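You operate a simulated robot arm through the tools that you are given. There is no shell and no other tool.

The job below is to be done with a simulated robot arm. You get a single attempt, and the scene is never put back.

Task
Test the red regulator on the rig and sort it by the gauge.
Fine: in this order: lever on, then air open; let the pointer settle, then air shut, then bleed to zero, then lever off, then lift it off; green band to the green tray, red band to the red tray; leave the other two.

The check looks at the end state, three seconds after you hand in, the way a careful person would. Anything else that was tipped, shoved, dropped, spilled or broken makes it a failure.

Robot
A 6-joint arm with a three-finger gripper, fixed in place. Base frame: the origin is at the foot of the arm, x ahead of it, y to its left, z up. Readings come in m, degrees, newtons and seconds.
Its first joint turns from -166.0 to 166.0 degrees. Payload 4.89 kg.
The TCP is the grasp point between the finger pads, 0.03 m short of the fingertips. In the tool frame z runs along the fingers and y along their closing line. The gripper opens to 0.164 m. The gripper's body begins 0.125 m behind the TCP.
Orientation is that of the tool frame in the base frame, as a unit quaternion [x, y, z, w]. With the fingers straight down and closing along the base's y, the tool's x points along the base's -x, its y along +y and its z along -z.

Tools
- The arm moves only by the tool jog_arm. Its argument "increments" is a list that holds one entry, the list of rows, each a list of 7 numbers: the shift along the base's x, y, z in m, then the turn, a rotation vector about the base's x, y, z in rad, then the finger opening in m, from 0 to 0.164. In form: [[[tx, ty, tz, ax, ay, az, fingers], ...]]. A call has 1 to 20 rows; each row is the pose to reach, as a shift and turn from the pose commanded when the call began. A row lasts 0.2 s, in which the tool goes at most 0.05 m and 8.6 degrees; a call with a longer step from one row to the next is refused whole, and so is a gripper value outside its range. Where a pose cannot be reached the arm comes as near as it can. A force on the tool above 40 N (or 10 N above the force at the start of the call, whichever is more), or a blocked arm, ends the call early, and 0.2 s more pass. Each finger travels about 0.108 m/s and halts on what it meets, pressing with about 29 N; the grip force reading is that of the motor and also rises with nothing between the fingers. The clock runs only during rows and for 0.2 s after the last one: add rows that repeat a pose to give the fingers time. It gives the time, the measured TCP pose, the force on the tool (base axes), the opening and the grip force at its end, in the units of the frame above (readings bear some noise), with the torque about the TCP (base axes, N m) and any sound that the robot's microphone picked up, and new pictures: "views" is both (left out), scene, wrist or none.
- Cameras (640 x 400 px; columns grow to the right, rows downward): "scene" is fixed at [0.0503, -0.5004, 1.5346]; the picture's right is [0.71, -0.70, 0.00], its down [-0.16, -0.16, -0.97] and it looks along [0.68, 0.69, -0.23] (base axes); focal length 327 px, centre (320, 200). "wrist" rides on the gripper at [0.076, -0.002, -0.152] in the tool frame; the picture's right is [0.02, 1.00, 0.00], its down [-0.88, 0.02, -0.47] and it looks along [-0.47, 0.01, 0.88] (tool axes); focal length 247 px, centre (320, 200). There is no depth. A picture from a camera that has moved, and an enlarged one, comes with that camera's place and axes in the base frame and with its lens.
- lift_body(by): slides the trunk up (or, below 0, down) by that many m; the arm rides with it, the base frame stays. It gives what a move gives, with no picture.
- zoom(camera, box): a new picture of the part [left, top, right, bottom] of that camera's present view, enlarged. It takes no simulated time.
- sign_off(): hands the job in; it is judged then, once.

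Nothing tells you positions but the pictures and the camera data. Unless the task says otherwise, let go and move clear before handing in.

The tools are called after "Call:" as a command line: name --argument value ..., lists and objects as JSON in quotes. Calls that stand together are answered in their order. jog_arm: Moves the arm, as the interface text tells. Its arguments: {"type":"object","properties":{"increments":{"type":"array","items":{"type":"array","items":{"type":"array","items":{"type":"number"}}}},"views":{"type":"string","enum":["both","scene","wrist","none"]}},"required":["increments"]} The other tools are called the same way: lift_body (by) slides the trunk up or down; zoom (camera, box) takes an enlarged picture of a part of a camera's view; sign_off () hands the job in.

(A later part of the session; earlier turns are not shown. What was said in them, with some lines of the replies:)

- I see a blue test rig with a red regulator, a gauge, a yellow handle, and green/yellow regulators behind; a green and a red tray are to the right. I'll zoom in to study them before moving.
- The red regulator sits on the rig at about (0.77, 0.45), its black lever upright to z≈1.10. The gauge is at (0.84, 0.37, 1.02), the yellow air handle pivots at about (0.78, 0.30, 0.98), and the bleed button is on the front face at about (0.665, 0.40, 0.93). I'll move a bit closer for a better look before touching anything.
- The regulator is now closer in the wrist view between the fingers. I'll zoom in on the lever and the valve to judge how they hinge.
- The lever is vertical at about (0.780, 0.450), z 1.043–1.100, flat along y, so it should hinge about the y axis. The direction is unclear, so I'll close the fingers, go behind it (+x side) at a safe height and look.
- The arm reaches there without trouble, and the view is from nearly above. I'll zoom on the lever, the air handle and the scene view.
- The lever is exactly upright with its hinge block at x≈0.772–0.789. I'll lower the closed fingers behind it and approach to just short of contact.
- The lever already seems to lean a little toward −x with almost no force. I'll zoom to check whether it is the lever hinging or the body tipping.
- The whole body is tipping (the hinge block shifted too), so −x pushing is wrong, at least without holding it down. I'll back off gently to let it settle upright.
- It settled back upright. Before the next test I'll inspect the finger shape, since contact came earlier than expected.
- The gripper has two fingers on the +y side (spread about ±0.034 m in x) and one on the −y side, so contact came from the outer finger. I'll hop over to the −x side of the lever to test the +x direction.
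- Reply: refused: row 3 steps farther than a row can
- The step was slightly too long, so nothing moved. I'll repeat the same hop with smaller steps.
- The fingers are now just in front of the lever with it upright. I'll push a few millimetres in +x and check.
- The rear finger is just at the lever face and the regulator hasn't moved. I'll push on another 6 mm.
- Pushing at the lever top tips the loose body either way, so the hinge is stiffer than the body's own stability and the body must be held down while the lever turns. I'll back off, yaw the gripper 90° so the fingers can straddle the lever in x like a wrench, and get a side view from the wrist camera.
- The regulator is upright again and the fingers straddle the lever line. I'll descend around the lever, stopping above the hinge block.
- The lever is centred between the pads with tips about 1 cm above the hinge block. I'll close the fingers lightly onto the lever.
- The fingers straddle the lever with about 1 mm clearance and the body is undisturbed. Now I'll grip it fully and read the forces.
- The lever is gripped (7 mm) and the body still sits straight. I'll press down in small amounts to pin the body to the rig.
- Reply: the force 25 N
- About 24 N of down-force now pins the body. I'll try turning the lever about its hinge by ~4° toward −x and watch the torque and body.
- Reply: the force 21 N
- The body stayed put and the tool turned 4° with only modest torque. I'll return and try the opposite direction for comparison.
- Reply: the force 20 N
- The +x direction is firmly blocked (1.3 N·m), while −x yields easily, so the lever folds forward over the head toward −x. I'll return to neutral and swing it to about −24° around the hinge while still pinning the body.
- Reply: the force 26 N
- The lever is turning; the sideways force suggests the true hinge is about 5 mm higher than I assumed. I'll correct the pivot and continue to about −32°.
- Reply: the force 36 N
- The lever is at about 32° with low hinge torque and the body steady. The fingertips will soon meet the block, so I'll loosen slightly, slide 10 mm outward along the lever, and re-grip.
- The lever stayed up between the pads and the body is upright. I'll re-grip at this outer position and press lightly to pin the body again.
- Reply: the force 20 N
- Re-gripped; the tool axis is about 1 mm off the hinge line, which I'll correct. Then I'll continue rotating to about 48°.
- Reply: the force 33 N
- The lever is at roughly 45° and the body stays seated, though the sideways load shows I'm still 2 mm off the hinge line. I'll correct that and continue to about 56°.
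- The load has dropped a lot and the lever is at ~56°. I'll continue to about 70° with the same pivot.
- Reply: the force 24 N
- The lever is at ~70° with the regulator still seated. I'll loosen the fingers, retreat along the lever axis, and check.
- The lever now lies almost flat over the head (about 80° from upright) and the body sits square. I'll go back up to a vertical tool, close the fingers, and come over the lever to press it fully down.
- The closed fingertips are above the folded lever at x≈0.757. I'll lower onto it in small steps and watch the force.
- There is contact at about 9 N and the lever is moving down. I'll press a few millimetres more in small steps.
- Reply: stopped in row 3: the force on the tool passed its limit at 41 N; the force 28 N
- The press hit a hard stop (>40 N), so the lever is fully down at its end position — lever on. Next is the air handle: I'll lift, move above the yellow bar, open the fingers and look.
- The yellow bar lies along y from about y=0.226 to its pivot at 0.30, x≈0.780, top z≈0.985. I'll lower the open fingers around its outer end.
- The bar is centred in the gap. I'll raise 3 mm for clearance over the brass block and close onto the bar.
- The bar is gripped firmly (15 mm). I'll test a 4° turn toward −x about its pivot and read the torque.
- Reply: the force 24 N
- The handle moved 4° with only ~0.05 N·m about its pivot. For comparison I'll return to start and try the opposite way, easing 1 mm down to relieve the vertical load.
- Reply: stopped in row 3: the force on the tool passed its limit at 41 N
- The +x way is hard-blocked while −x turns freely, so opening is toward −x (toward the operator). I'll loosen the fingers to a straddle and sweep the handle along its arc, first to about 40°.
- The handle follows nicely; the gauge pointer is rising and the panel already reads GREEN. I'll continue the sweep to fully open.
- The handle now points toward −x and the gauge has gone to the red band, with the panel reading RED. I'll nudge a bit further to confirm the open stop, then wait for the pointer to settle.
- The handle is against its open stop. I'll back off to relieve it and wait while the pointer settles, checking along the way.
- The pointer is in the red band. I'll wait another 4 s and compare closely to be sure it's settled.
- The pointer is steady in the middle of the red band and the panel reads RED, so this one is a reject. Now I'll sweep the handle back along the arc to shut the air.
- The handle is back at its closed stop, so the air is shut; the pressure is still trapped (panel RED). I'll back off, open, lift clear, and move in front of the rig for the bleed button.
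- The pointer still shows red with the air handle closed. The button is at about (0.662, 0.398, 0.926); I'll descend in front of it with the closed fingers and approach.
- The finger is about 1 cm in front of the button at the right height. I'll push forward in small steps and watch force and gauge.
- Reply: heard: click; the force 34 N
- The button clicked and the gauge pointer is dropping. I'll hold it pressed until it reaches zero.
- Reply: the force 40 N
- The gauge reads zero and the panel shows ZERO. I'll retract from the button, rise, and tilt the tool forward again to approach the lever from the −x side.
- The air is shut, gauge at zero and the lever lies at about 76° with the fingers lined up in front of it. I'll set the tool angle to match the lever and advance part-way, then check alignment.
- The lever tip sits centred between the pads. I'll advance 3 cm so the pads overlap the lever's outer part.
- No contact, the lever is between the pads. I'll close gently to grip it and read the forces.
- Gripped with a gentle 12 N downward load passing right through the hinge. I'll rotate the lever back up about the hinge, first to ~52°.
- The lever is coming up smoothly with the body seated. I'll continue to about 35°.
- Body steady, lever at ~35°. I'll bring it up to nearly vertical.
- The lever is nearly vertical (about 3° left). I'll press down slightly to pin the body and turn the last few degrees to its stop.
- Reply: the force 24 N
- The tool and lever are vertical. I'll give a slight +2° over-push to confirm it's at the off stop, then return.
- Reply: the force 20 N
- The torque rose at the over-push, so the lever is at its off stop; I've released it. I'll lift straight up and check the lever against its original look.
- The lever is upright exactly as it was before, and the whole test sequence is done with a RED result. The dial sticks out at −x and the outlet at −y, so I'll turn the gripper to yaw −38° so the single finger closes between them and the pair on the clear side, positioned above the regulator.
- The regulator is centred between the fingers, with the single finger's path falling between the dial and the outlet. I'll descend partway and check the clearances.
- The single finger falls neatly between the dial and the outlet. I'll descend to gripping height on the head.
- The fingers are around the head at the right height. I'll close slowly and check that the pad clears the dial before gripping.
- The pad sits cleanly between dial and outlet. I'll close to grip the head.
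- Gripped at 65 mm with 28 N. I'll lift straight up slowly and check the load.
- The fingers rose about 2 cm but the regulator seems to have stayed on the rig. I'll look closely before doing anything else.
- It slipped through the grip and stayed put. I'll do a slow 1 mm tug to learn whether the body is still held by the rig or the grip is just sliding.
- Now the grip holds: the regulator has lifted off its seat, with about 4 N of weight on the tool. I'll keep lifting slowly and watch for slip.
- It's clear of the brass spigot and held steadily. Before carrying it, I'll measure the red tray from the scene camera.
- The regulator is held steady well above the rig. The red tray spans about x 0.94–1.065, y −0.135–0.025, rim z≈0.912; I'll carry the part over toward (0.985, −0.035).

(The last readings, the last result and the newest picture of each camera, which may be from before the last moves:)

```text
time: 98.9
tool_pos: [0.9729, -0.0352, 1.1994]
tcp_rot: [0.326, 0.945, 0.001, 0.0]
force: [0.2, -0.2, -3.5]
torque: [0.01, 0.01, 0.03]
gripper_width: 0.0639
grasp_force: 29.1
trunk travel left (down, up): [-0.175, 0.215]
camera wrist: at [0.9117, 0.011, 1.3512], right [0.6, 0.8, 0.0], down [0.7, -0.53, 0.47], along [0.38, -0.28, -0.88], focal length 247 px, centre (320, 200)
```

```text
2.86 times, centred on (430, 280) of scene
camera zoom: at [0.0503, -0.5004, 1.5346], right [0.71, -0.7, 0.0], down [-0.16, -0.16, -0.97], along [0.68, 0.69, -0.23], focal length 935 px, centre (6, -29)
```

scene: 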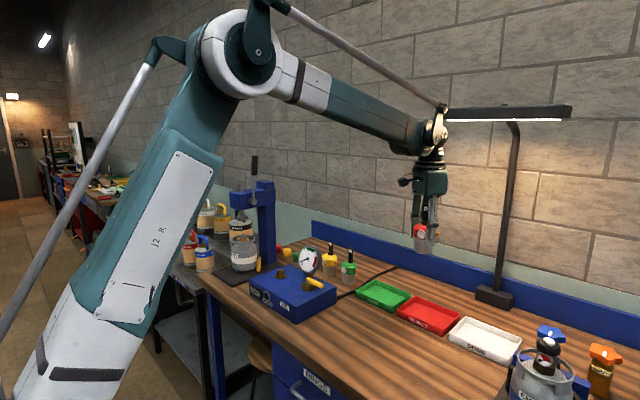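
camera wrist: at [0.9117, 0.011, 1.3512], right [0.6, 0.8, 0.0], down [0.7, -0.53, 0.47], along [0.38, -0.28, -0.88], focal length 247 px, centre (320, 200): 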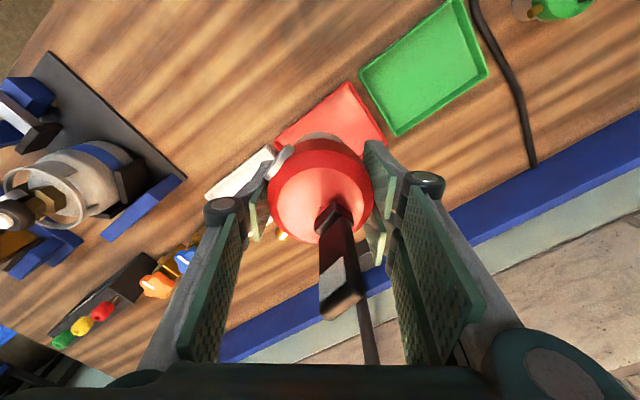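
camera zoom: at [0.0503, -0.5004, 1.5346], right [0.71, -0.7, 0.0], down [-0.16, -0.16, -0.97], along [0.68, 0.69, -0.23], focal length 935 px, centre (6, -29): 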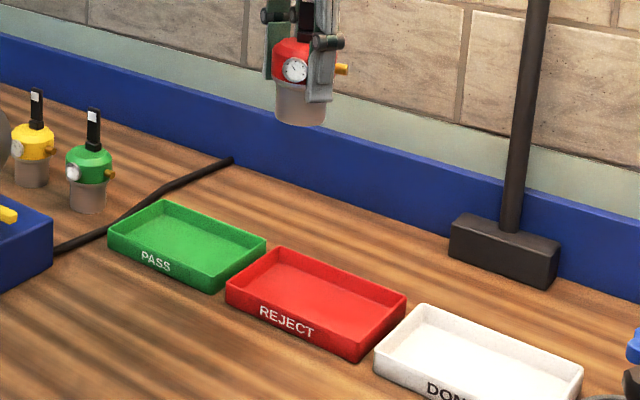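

The regulator is over the red tray area, upright and reachable. I'll descend slowly while moving to x≈0.985, stopping with the base just above the rim.

Call:
jog_arm --increments '[[[0.003, 0, -0.02, 0, 0, 0, 0.05], [0.006, 0, -0.045, 0, 0, 0, 0.05], [0.009, 0, -0.07, 0, 0, 0, 0.05], [0.012, 0, -0.095, 0, 0, 0, 0.05], [0.014, 0, -0.12, 0, 0, 0, 0.05], [0.016, 0, -0.145, 0, 0, 0, 0.05], [0.016, 0, -0.165, 0, 0, 0, 0.05], [0.016, 0, -0.18, 0, 0, 0, 0.05], [0.016, 0, -0.18, 0, 0, 0, 0.05]]]' --views "both"

Call:
zoom --camera "scene" --box '[380, 250, 480, 340]'

Call:
zoom --camera "wrist" --box '[220, 80, 420, 280]'

```text
time: 100.9
tool_pos: [0.9889, -0.0342, 1.0202]
tcp_rot: [0.325, 0.946, 0.002, 0.0]
force: [0.5, -0.3, -4.2]
torque: [0.02, -0.01, -0.02]
gripper_width: 0.0638
grasp_force: 28.9
trunk travel left (down, up): [-0.175, 0.215]
camera wrist: at [0.9274, 0.0108, 1.172], right [0.6, 0.8, 0.0], down [0.7, -0.53, 0.47], along [0.38, -0.28, -0.88], focal length 247 px, centre (320, 200)
```

scene: 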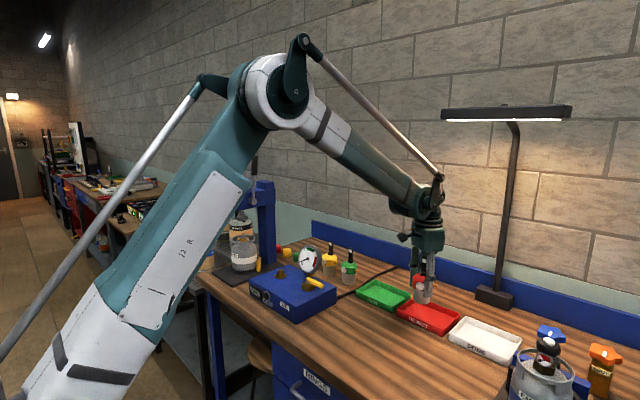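
wrist: 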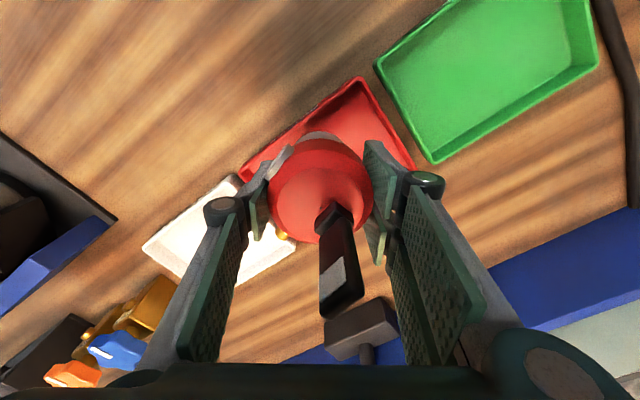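

```text
4.44 times, centred on (430, 295) of scene
camera zoom: at [0.0503, -0.5004, 1.5346], right [0.71, -0.7, 0.0], down [-0.16, -0.16, -0.97], along [0.68, 0.69, -0.23], focal length 1454 px, centre (-169, -222)
```

zoom: 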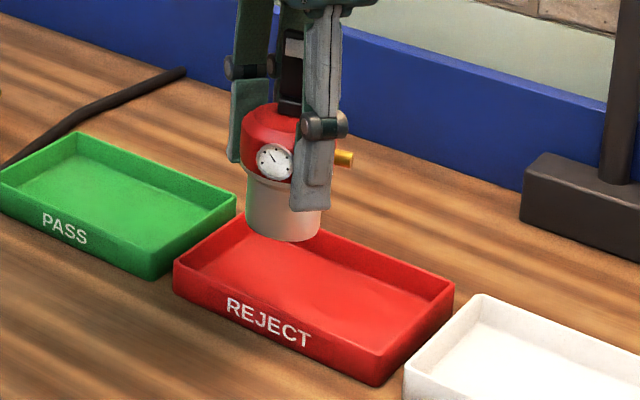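

```text
2.00 times, centred on (320, 180) of wrist
camera zoom: at [0.9274, 0.0108, 1.172], right [0.6, 0.8, 0.0], down [0.7, -0.53, 0.47], along [0.38, -0.28, -0.88], focal length 494 px, centre (320, 240)
```

zoom: 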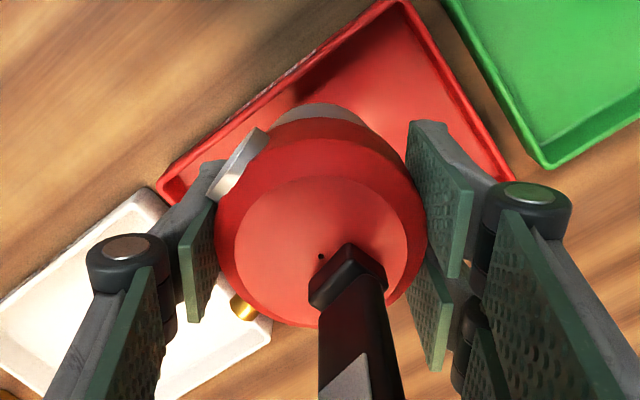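

The regulator hangs over the tray with good margins. I'll shift 1.5 cm further into the middle (y≈−0.05) and lower to just above the tray floor.

Call:
jog_arm --increments '[[[0, -0.015, 0, 0, 0, 0, 0.05], [0, -0.015, -0.015, 0, 0, 0, 0.05], [0, -0.015, -0.03, 0, 0, 0, 0.05], [0, -0.015, -0.042, 0, 0, 0, 0.05], [0, -0.015, -0.05, 0, 0, 0, 0.05], [0, -0.015, -0.05, 0, 0, 0, 0.05]]]' --views "none"

Call:
zoom --camera "scene" --box '[380, 250, 480, 340]'

Call:
zoom --camera "wrist" --box '[220, 80, 420, 280]'

```text
time: 102.3
tool_pos: [0.9886, -0.0501, 0.9703]
tcp_rot: [0.326, 0.945, 0.001, 0.0]
force: [0.5, 0.2, -4.2]
torque: [0.02, 0.02, -0.02]
gripper_width: 0.0639
grasp_force: 29.7
trunk travel left (down, up): [-0.175, 0.215]
```

```text
4.44 times, centred on (430, 295) of scene
camera zoom: at [0.0503, -0.5004, 1.5346], right [0.71, -0.7, 0.0], down [-0.16, -0.16, -0.97], along [0.68, 0.69, -0.23], focal length 1454 px, centre (-169, -222)
```

zoom: 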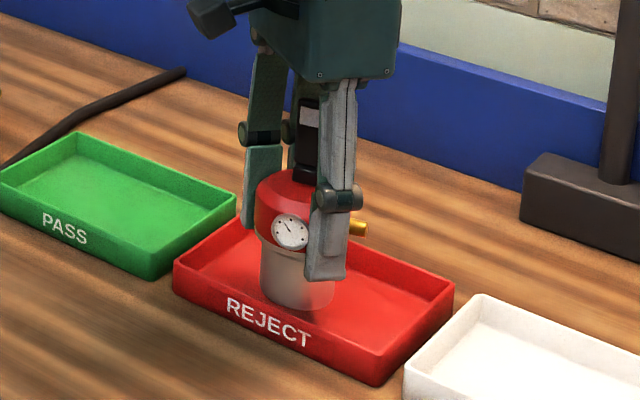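

```text
2.00 times, centred on (320, 180) of wrist
camera zoom: at [0.9274, -0.0046, 1.1226], right [0.6, 0.8, 0.0], down [0.71, -0.53, 0.47], along [0.38, -0.28, -0.88], focal length 494 px, centre (320, 240)
```

zoom: 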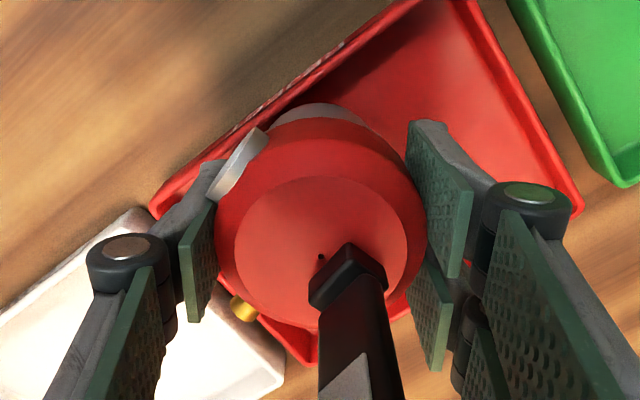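

It's inside the tray walls, just above the floor. I'll lower in small steps until the weight comes off.

Call:
jog_arm --increments '[[[0, 0, -0.004, 0, 0, 0, 0.05], [0, 0, -0.008, 0, 0, 0, 0.05], [0, 0, -0.008, 0, 0, 0, 0.05]]]' --views "none"

Call:
jog_arm --increments '[[[0, 0, -0.002, 0, 0, 0, 0.05], [0, 0, -0.002, 0, 0, 0, 0.05]]]' --views "none"

Call:
zoom --camera "scene" --box '[380, 250, 480, 340]'

```text
time: 103.1
tool_pos: [0.9879, -0.0515, 0.9618]
tcp_rot: [0.326, 0.945, 0.001, -0.001]
force: [0.0, -0.5, -3.3]
torque: [0.04, -0.02, -0.03]
gripper_width: 0.0639
grasp_force: 28.8
trunk travel left (down, up): [-0.175, 0.215]
```

```text
time: 103.7
tool_pos: [0.9893, -0.0507, 0.9612]
tcp_rot: [0.326, 0.945, 0.001, 0.001]
force: [0.1, 0.2, -3.9]
torque: [0.02, -0.02, 0.01]
gripper_width: 0.0638
grasp_force: 28.8
trunk travel left (down, up): [-0.175, 0.215]
```

```text
4.44 times, centred on (430, 295) of scene
camera zoom: at [0.0503, -0.5004, 1.5346], right [0.71, -0.7, 0.0], down [-0.16, -0.16, -0.97], along [0.68, 0.69, -0.23], focal length 1454 px, centre (-169, -222)
```

zoom: 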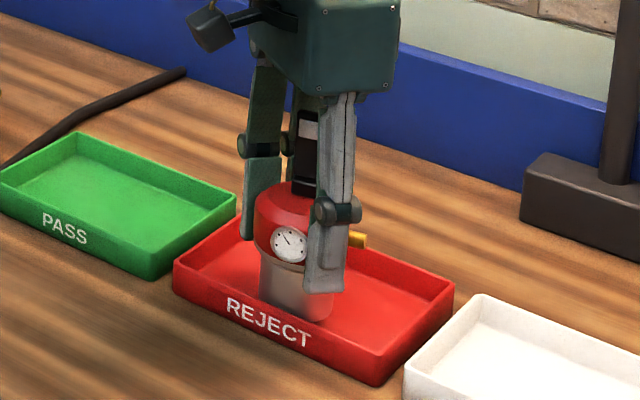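

The weight is still on the gripper, so the base isn't down yet. I'll continue in 2 mm steps.

Call:
jog_arm --increments '[[[0, 0, -0.002, 0, 0, 0, 0.05], [0, 0, -0.002, 0, 0, 0, 0.05]]]' --views "none"

Call:
jog_arm --increments '[[[0, 0, -0.002, 0, 0, 0, 0.05], [0, 0, -0.002, 0, 0, 0, 0.05]]]' --views "none"

Call:
jog_arm --increments '[[[0, 0, -0.002, 0, 0, 0, 0.05], [0, 0, -0.002, 0, 0, 0, 0.05]]]' --views "none"

Call:
zoom --camera "scene" --box '[380, 250, 480, 340]'

```text
time: 104.3
tool_pos: [0.9899, -0.0507, 0.9579]
tcp_rot: [0.326, 0.945, 0.001, 0.002]
force: [0.3, 0.5, -3.3]
torque: [0.02, 0.0, -0.02]
gripper_width: 0.0638
grasp_force: 29.3
trunk travel left (down, up): [-0.175, 0.215]
```

```text
time: 104.9
tool_pos: [0.989, -0.0498, 0.9561]
tcp_rot: [0.325, 0.946, 0.001, 0.001]
force: [0.0, -0.5, -3.9]
torque: [0.03, 0.02, 0.0]
gripper_width: 0.0637
grasp_force: 28.8
trunk travel left (down, up): [-0.175, 0.215]
```

```text
time: 105.5
tool_pos: [0.9887, -0.0503, 0.9552]
tcp_rot: [0.325, 0.946, 0.001, 0.0]
force: [1.1, -0.9, -3.6]
torque: [0.0, -0.01, 0.0]
gripper_width: 0.0634
grasp_force: 28.9
trunk travel left (down, up): [-0.175, 0.215]
```

```text
4.44 times, centred on (430, 295) of scene
camera zoom: at [0.0503, -0.5004, 1.5346], right [0.71, -0.7, 0.0], down [-0.16, -0.16, -0.97], along [0.68, 0.69, -0.23], focal length 1454 px, centre (-169, -222)
```

zoom: 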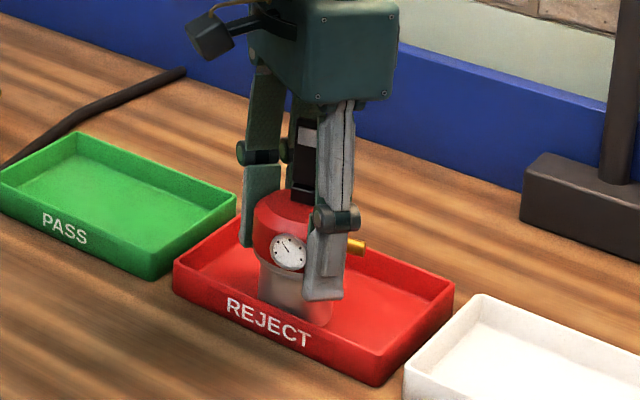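

Still carrying the weight. I'll go a few more millimetres, still in 2 mm steps.

Call:
jog_arm --increments '[[[0, 0, -0.002, 0, 0, 0, 0.05], [0, 0, -0.002, 0, 0, 0, 0.05]]]' --views "none"

Call:
jog_arm --increments '[[[0, 0, -0.002, 0, 0, 0, 0.05], [0, 0, -0.002, 0, 0, 0, 0.05]]]' --views "none"

Call:
zoom --camera "scene" --box '[400, 270, 460, 330]'

Call:
zoom --camera "wrist" --box '[220, 60, 420, 260]'

```text
time: 106.1
tool_pos: [0.9882, -0.0496, 0.9523]
tcp_rot: [0.326, 0.945, 0.001, 0.001]
force: [-0.2, 0.0, -3.8]
torque: [-0.02, -0.01, 0.0]
gripper_width: 0.0636
grasp_force: 28.9
trunk travel left (down, up): [-0.175, 0.215]
```

```text
time: 106.7
tool_pos: [0.9885, -0.0496, 0.9502]
tcp_rot: [0.326, 0.946, 0.001, 0.0]
force: [0.0, 0.6, -4.7]
torque: [0.01, -0.02, 0.01]
gripper_width: 0.0634
grasp_force: 28.4
trunk travel left (down, up): [-0.175, 0.215]
```

```text
6.67 times, centred on (430, 300) of scene
camera zoom: at [0.0503, -0.5004, 1.5346], right [0.71, -0.7, 0.0], down [-0.16, -0.16, -0.97], along [0.68, 0.69, -0.23], focal length 2182 px, centre (-413, -467)
```

zoom: 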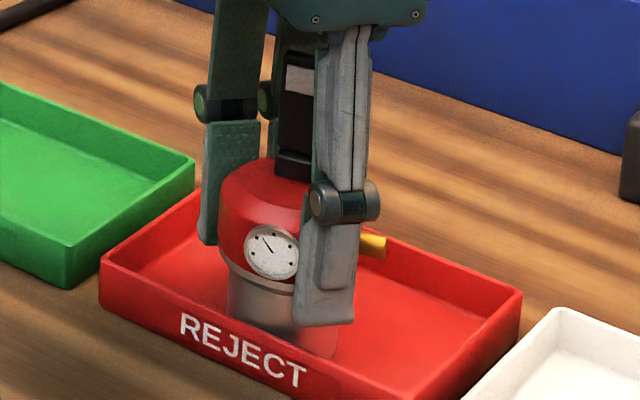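

```text
2.00 times, centred on (320, 160) of wrist
camera zoom: at [0.9269, -0.0044, 1.1025], right [0.6, 0.8, 0.0], down [0.7, -0.53, 0.47], along [0.38, -0.28, -0.88], focal length 494 px, centre (320, 280)
```

zoom: 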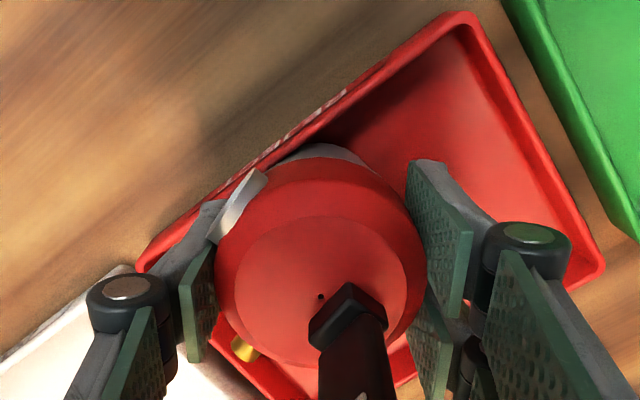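

Still suspended; the fingertips are inside the tray outline with room above the floor. I'll keep lowering gently.

Call:
jog_arm --increments '[[[0, 0, -0.002, 0, 0, 0, 0.05], [0, 0, -0.002, 0, 0, 0, 0.05]]]' --views "none"

Call:
jog_arm --increments '[[[0, 0, -0.002, 0, 0, 0, 0.05], [0, 0, -0.002, 0, 0, 0, 0.05]]]' --views "none"

Call:
jog_arm --increments '[[[0, 0, -0.002, 0, 0, 0, 0.05], [0, 0, -0.002, 0, 0, 0, 0.05]]]' --views "none"

Call:
zoom --camera "scene" --box '[400, 270, 460, 330]'

```text
time: 107.3
tool_pos: [0.9873, -0.0504, 0.9472]
tcp_rot: [0.325, 0.946, 0.001, 0.0]
force: [0.2, -0.8, -4.0]
torque: [0.04, -0.05, -0.01]
gripper_width: 0.0636
grasp_force: 28.9
trunk travel left (down, up): [-0.175, 0.215]
```

```text
time: 107.9
tool_pos: [0.9886, -0.0489, 0.9461]
tcp_rot: [0.325, 0.946, 0.001, 0.0]
force: [-0.5, 0.9, -3.5]
torque: [-0.01, 0.0, 0.01]
gripper_width: 0.0635
grasp_force: 29.2
trunk travel left (down, up): [-0.175, 0.215]
```

```text
time: 108.5
tool_pos: [0.9889, -0.0496, 0.9462]
tcp_rot: [0.326, 0.945, 0.001, 0.002]
force: [-0.6, -0.8, 22.0]
torque: [0.02, 0.04, -0.22]
gripper_width: 0.0635
grasp_force: 28.6
trunk travel left (down, up): [-0.175, 0.215]
```

```text
6.67 times, centred on (430, 300) of scene
camera zoom: at [0.0503, -0.5004, 1.5346], right [0.71, -0.7, 0.0], down [-0.16, -0.16, -0.97], along [0.68, 0.69, -0.23], focal length 2182 px, centre (-413, -467)
```

zoom: 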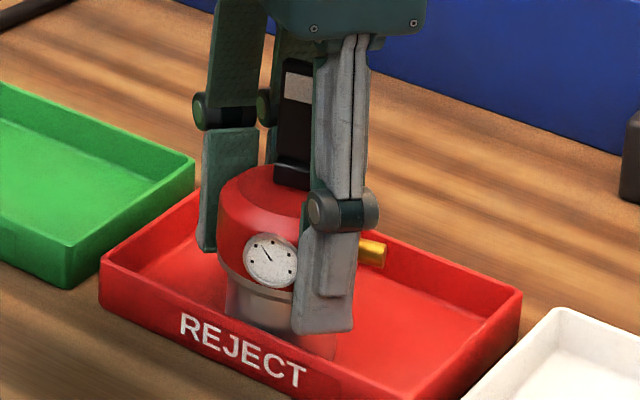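

The base has touched down (22 N). I'll relieve the pressure by 1.7 mm and open the fingers slowly.

Call:
jog_arm --increments '[[[0, 0, 0.0017, 0, 0, 0, 0.05], [0, 0, 0.0017, 0, 0, 0, 0.062], [0, 0, 0.0017, 0, 0, 0, 0.067], [0, 0, 0.0017, 0, 0, 0, 0.072], [0, 0, 0.0017, 0, 0, 0, 0.078], [0, 0, 0.0017, 0, 0, 0, 0.082], [0, 0, 0.0017, 0, 0, 0, 0.082]]]' --views "none"

Call:
zoom --camera "scene" --box '[400, 270, 460, 330]'

Call:
zoom --camera "wrist" --box '[220, 60, 420, 260]'

```text
time: 110.1
tool_pos: [0.9889, -0.0487, 0.9464]
tcp_rot: [0.326, 0.945, 0.001, 0.001]
force: [-0.9, -0.8, -0.2]
torque: [0.0, 0.0, -0.04]
gripper_width: 0.0819
grasp_force: 0.1
trunk travel left (down, up): [-0.175, 0.215]
```

```text
6.67 times, centred on (430, 300) of scene
camera zoom: at [0.0503, -0.5004, 1.5346], right [0.71, -0.7, 0.0], down [-0.16, -0.16, -0.97], along [0.68, 0.69, -0.23], focal length 2182 px, centre (-413, -467)
```

zoom: 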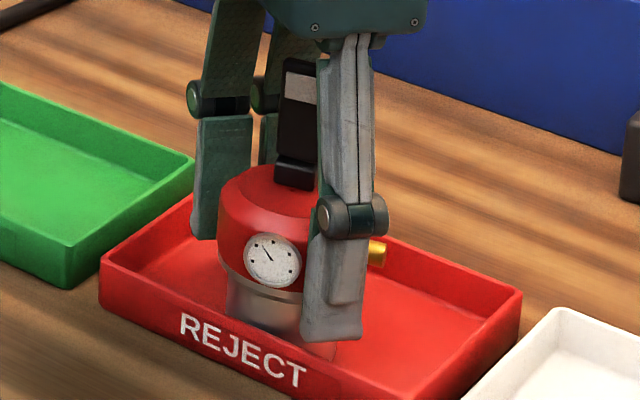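

```text
2.00 times, centred on (320, 160) of wrist
camera zoom: at [0.9275, -0.0041, 1.0983], right [0.6, 0.8, 0.0], down [0.7, -0.53, 0.47], along [0.38, -0.28, -0.88], focal length 494 px, centre (320, 280)
```

zoom: 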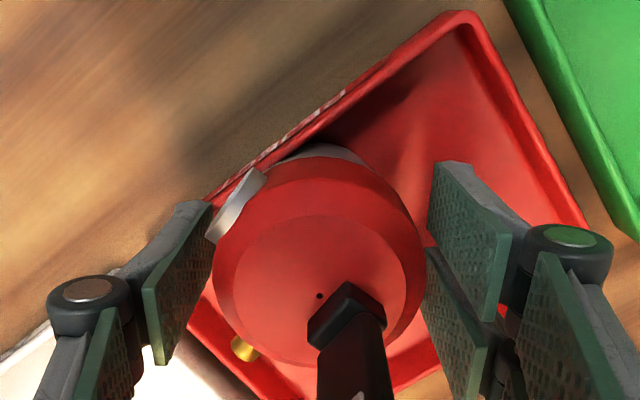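

The regulator stands upright in the tray and is released. The dial is close to the single finger, so I'll widen slightly, ease outward, and rise slowly, watching the force.

Call:
jog_arm --increments '[[[-0.001, -0.0013, 0.002, 0, 0, 0, 0.086], [-0.002, -0.0026, 0.004, 0, 0, 0, 0.09], [-0.002, -0.0026, 0.008, 0, 0, 0, 0.092], [-0.002, -0.0026, 0.015, 0, 0, 0, 0.092]]]' --views "none"

Call:
zoom --camera "scene" --box '[400, 270, 460, 330]'

Call:
zoom --camera "wrist" --box '[220, 60, 420, 260]'

```text
time: 111.1
tool_pos: [0.9864, -0.0517, 0.9609]
tcp_rot: [0.325, 0.946, 0.001, 0.0]
force: [0.6, 0.1, -0.7]
torque: [-0.01, 0.03, 0.01]
gripper_width: 0.0918
grasp_force: 0.1
trunk travel left (down, up): [-0.175, 0.215]
```

```text
6.67 times, centred on (430, 300) of scene
camera zoom: at [0.0503, -0.5004, 1.5346], right [0.71, -0.7, 0.0], down [-0.16, -0.16, -0.97], along [0.68, 0.69, -0.23], focal length 2182 px, centre (-413, -467)
```

zoom: 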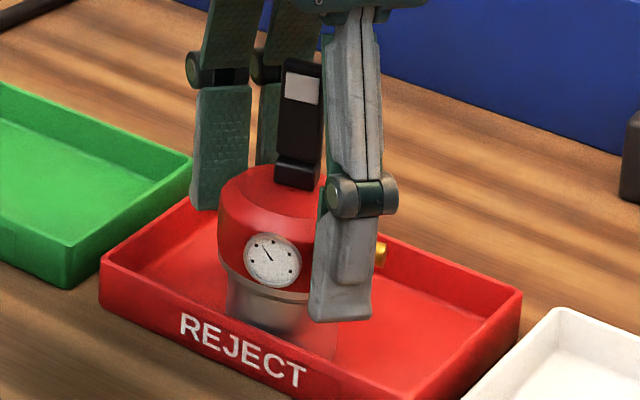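

```text
2.00 times, centred on (320, 160) of wrist
camera zoom: at [0.9253, -0.0059, 1.1127], right [0.6, 0.8, 0.0], down [0.7, -0.53, 0.47], along [0.38, -0.28, -0.88], focal length 494 px, centre (320, 280)
```

zoom: 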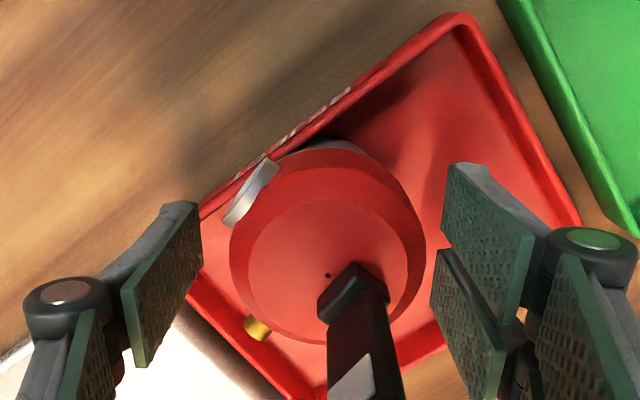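

The regulator is undisturbed and the fingers are clear. I'll rise straight up above the lever and then back away.

Call:
jog_arm --increments '[[[0, 0, 0.02, 0, 0, 0, 0.092], [0, 0, 0.045, 0, 0, 0, 0.092], [0, 0, 0.075, 0, 0, 0, 0.092], [0, 0, 0.11, 0, 0, 0, 0.092], [0, 0, 0.15, 0, 0, 0, 0.092], [0, 0, 0.19, 0, 0, 0, 0.092], [0, 0, 0.23, 0, 0, 0, 0.092], [-0.04, 0, 0.25, 0, 0, 0, 0.092], [-0.085, 0, 0.26, 0, 0, 0, 0.092], [-0.13, 0, 0.26, 0, 0, 0, 0.092], [-0.175, 0, 0.26, 0, 0, 0, 0.092], [-0.22, 0, 0.26, 0, 0, 0, 0.092], [-0.26, 0, 0.26, 0, 0, 0, 0.092], [-0.26, 0, 0.26, 0, 0, 0, 0.092]]]' --views "both"

Call:
zoom --camera "scene" --box '[380, 240, 480, 340]'

Call:
zoom --camera "scene" --box '[230, 220, 390, 330]'

```text
time: 114.1
tool_pos: [0.7239, -0.0519, 1.2191]
tcp_rot: [0.326, 0.945, 0.001, 0.001]
force: [-1.0, 0.4, 0.4]
torque: [0.0, -0.17, -0.01]
gripper_width: 0.0919
grasp_force: 0.0
trunk travel left (down, up): [-0.175, 0.215]
camera wrist: at [0.6633, -0.0067, 1.372], right [0.6, 0.8, 0.0], down [0.7, -0.53, 0.47], along [0.38, -0.28, -0.88], focal length 247 px, centre (320, 200)
```

scene: 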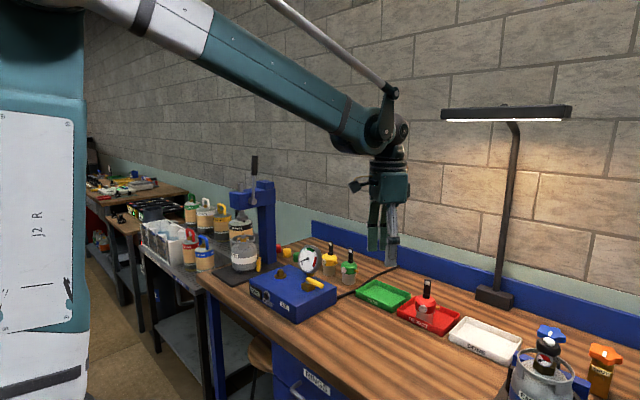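
wrist: 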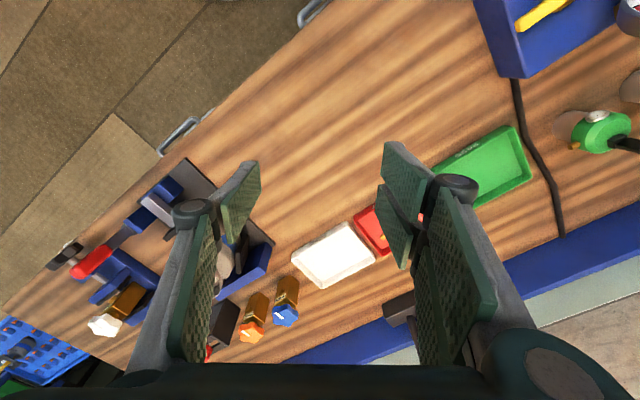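

```text
4.00 times, centred on (430, 290) of scene
camera zoom: at [0.0503, -0.5004, 1.5346], right [0.71, -0.7, 0.0], down [-0.16, -0.16, -0.97], along [0.68, 0.69, -0.23], focal length 1309 px, centre (-120, -160)
```

zoom: 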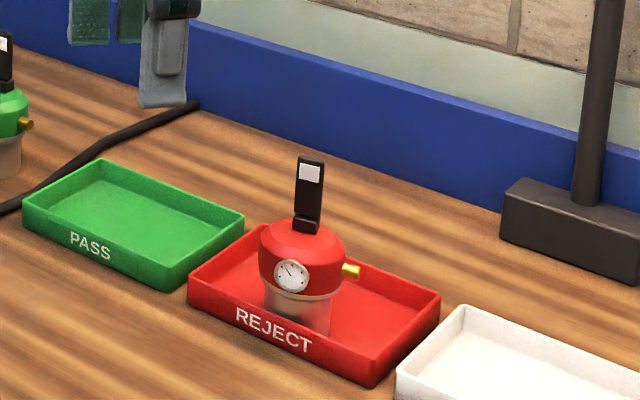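

```text
3.64 times, centred on (310, 275) of scene
camera zoom: at [0.0503, -0.5004, 1.5346], right [0.71, -0.7, 0.0], down [-0.16, -0.16, -0.97], along [0.68, 0.69, -0.23], focal length 1190 px, centre (356, -73)
```

zoom: 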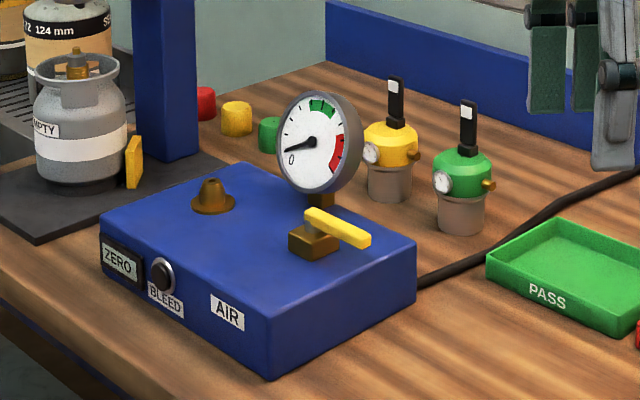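

The red regulator stands upright in the red REJECT tray with its lever off. The rig shows ZERO with the air shut, the yellow and green regulators are untouched, and the arm is clear, so I'm handing in.

Call:
sign_off

```text
The job is handed in.
```

The red regulator failed its test and is now standing upright in the red REJECT tray. The job is handed in, but no pass or fail result came back.

- **Test:** I did the steps in your order: lever on, air open, pointer settled, air shut, bled to zero, lever off, then lifted it off. The pointer held steady mid-way in the red band, and the rig's panel read RED.
- **End state:** The rig's panel reads ZERO, the air handle is at its closed stop, and the regulator's lever is off. The yellow and green regulators were not touched, and the arm is clear of the bench.
- **Handling:** While I was finding which way the lever folds, the regulator tipped a few degrees twice and settled back upright. My first lift slipped before the second held. I saw nothing knocked over, shoved out of place or damaged.
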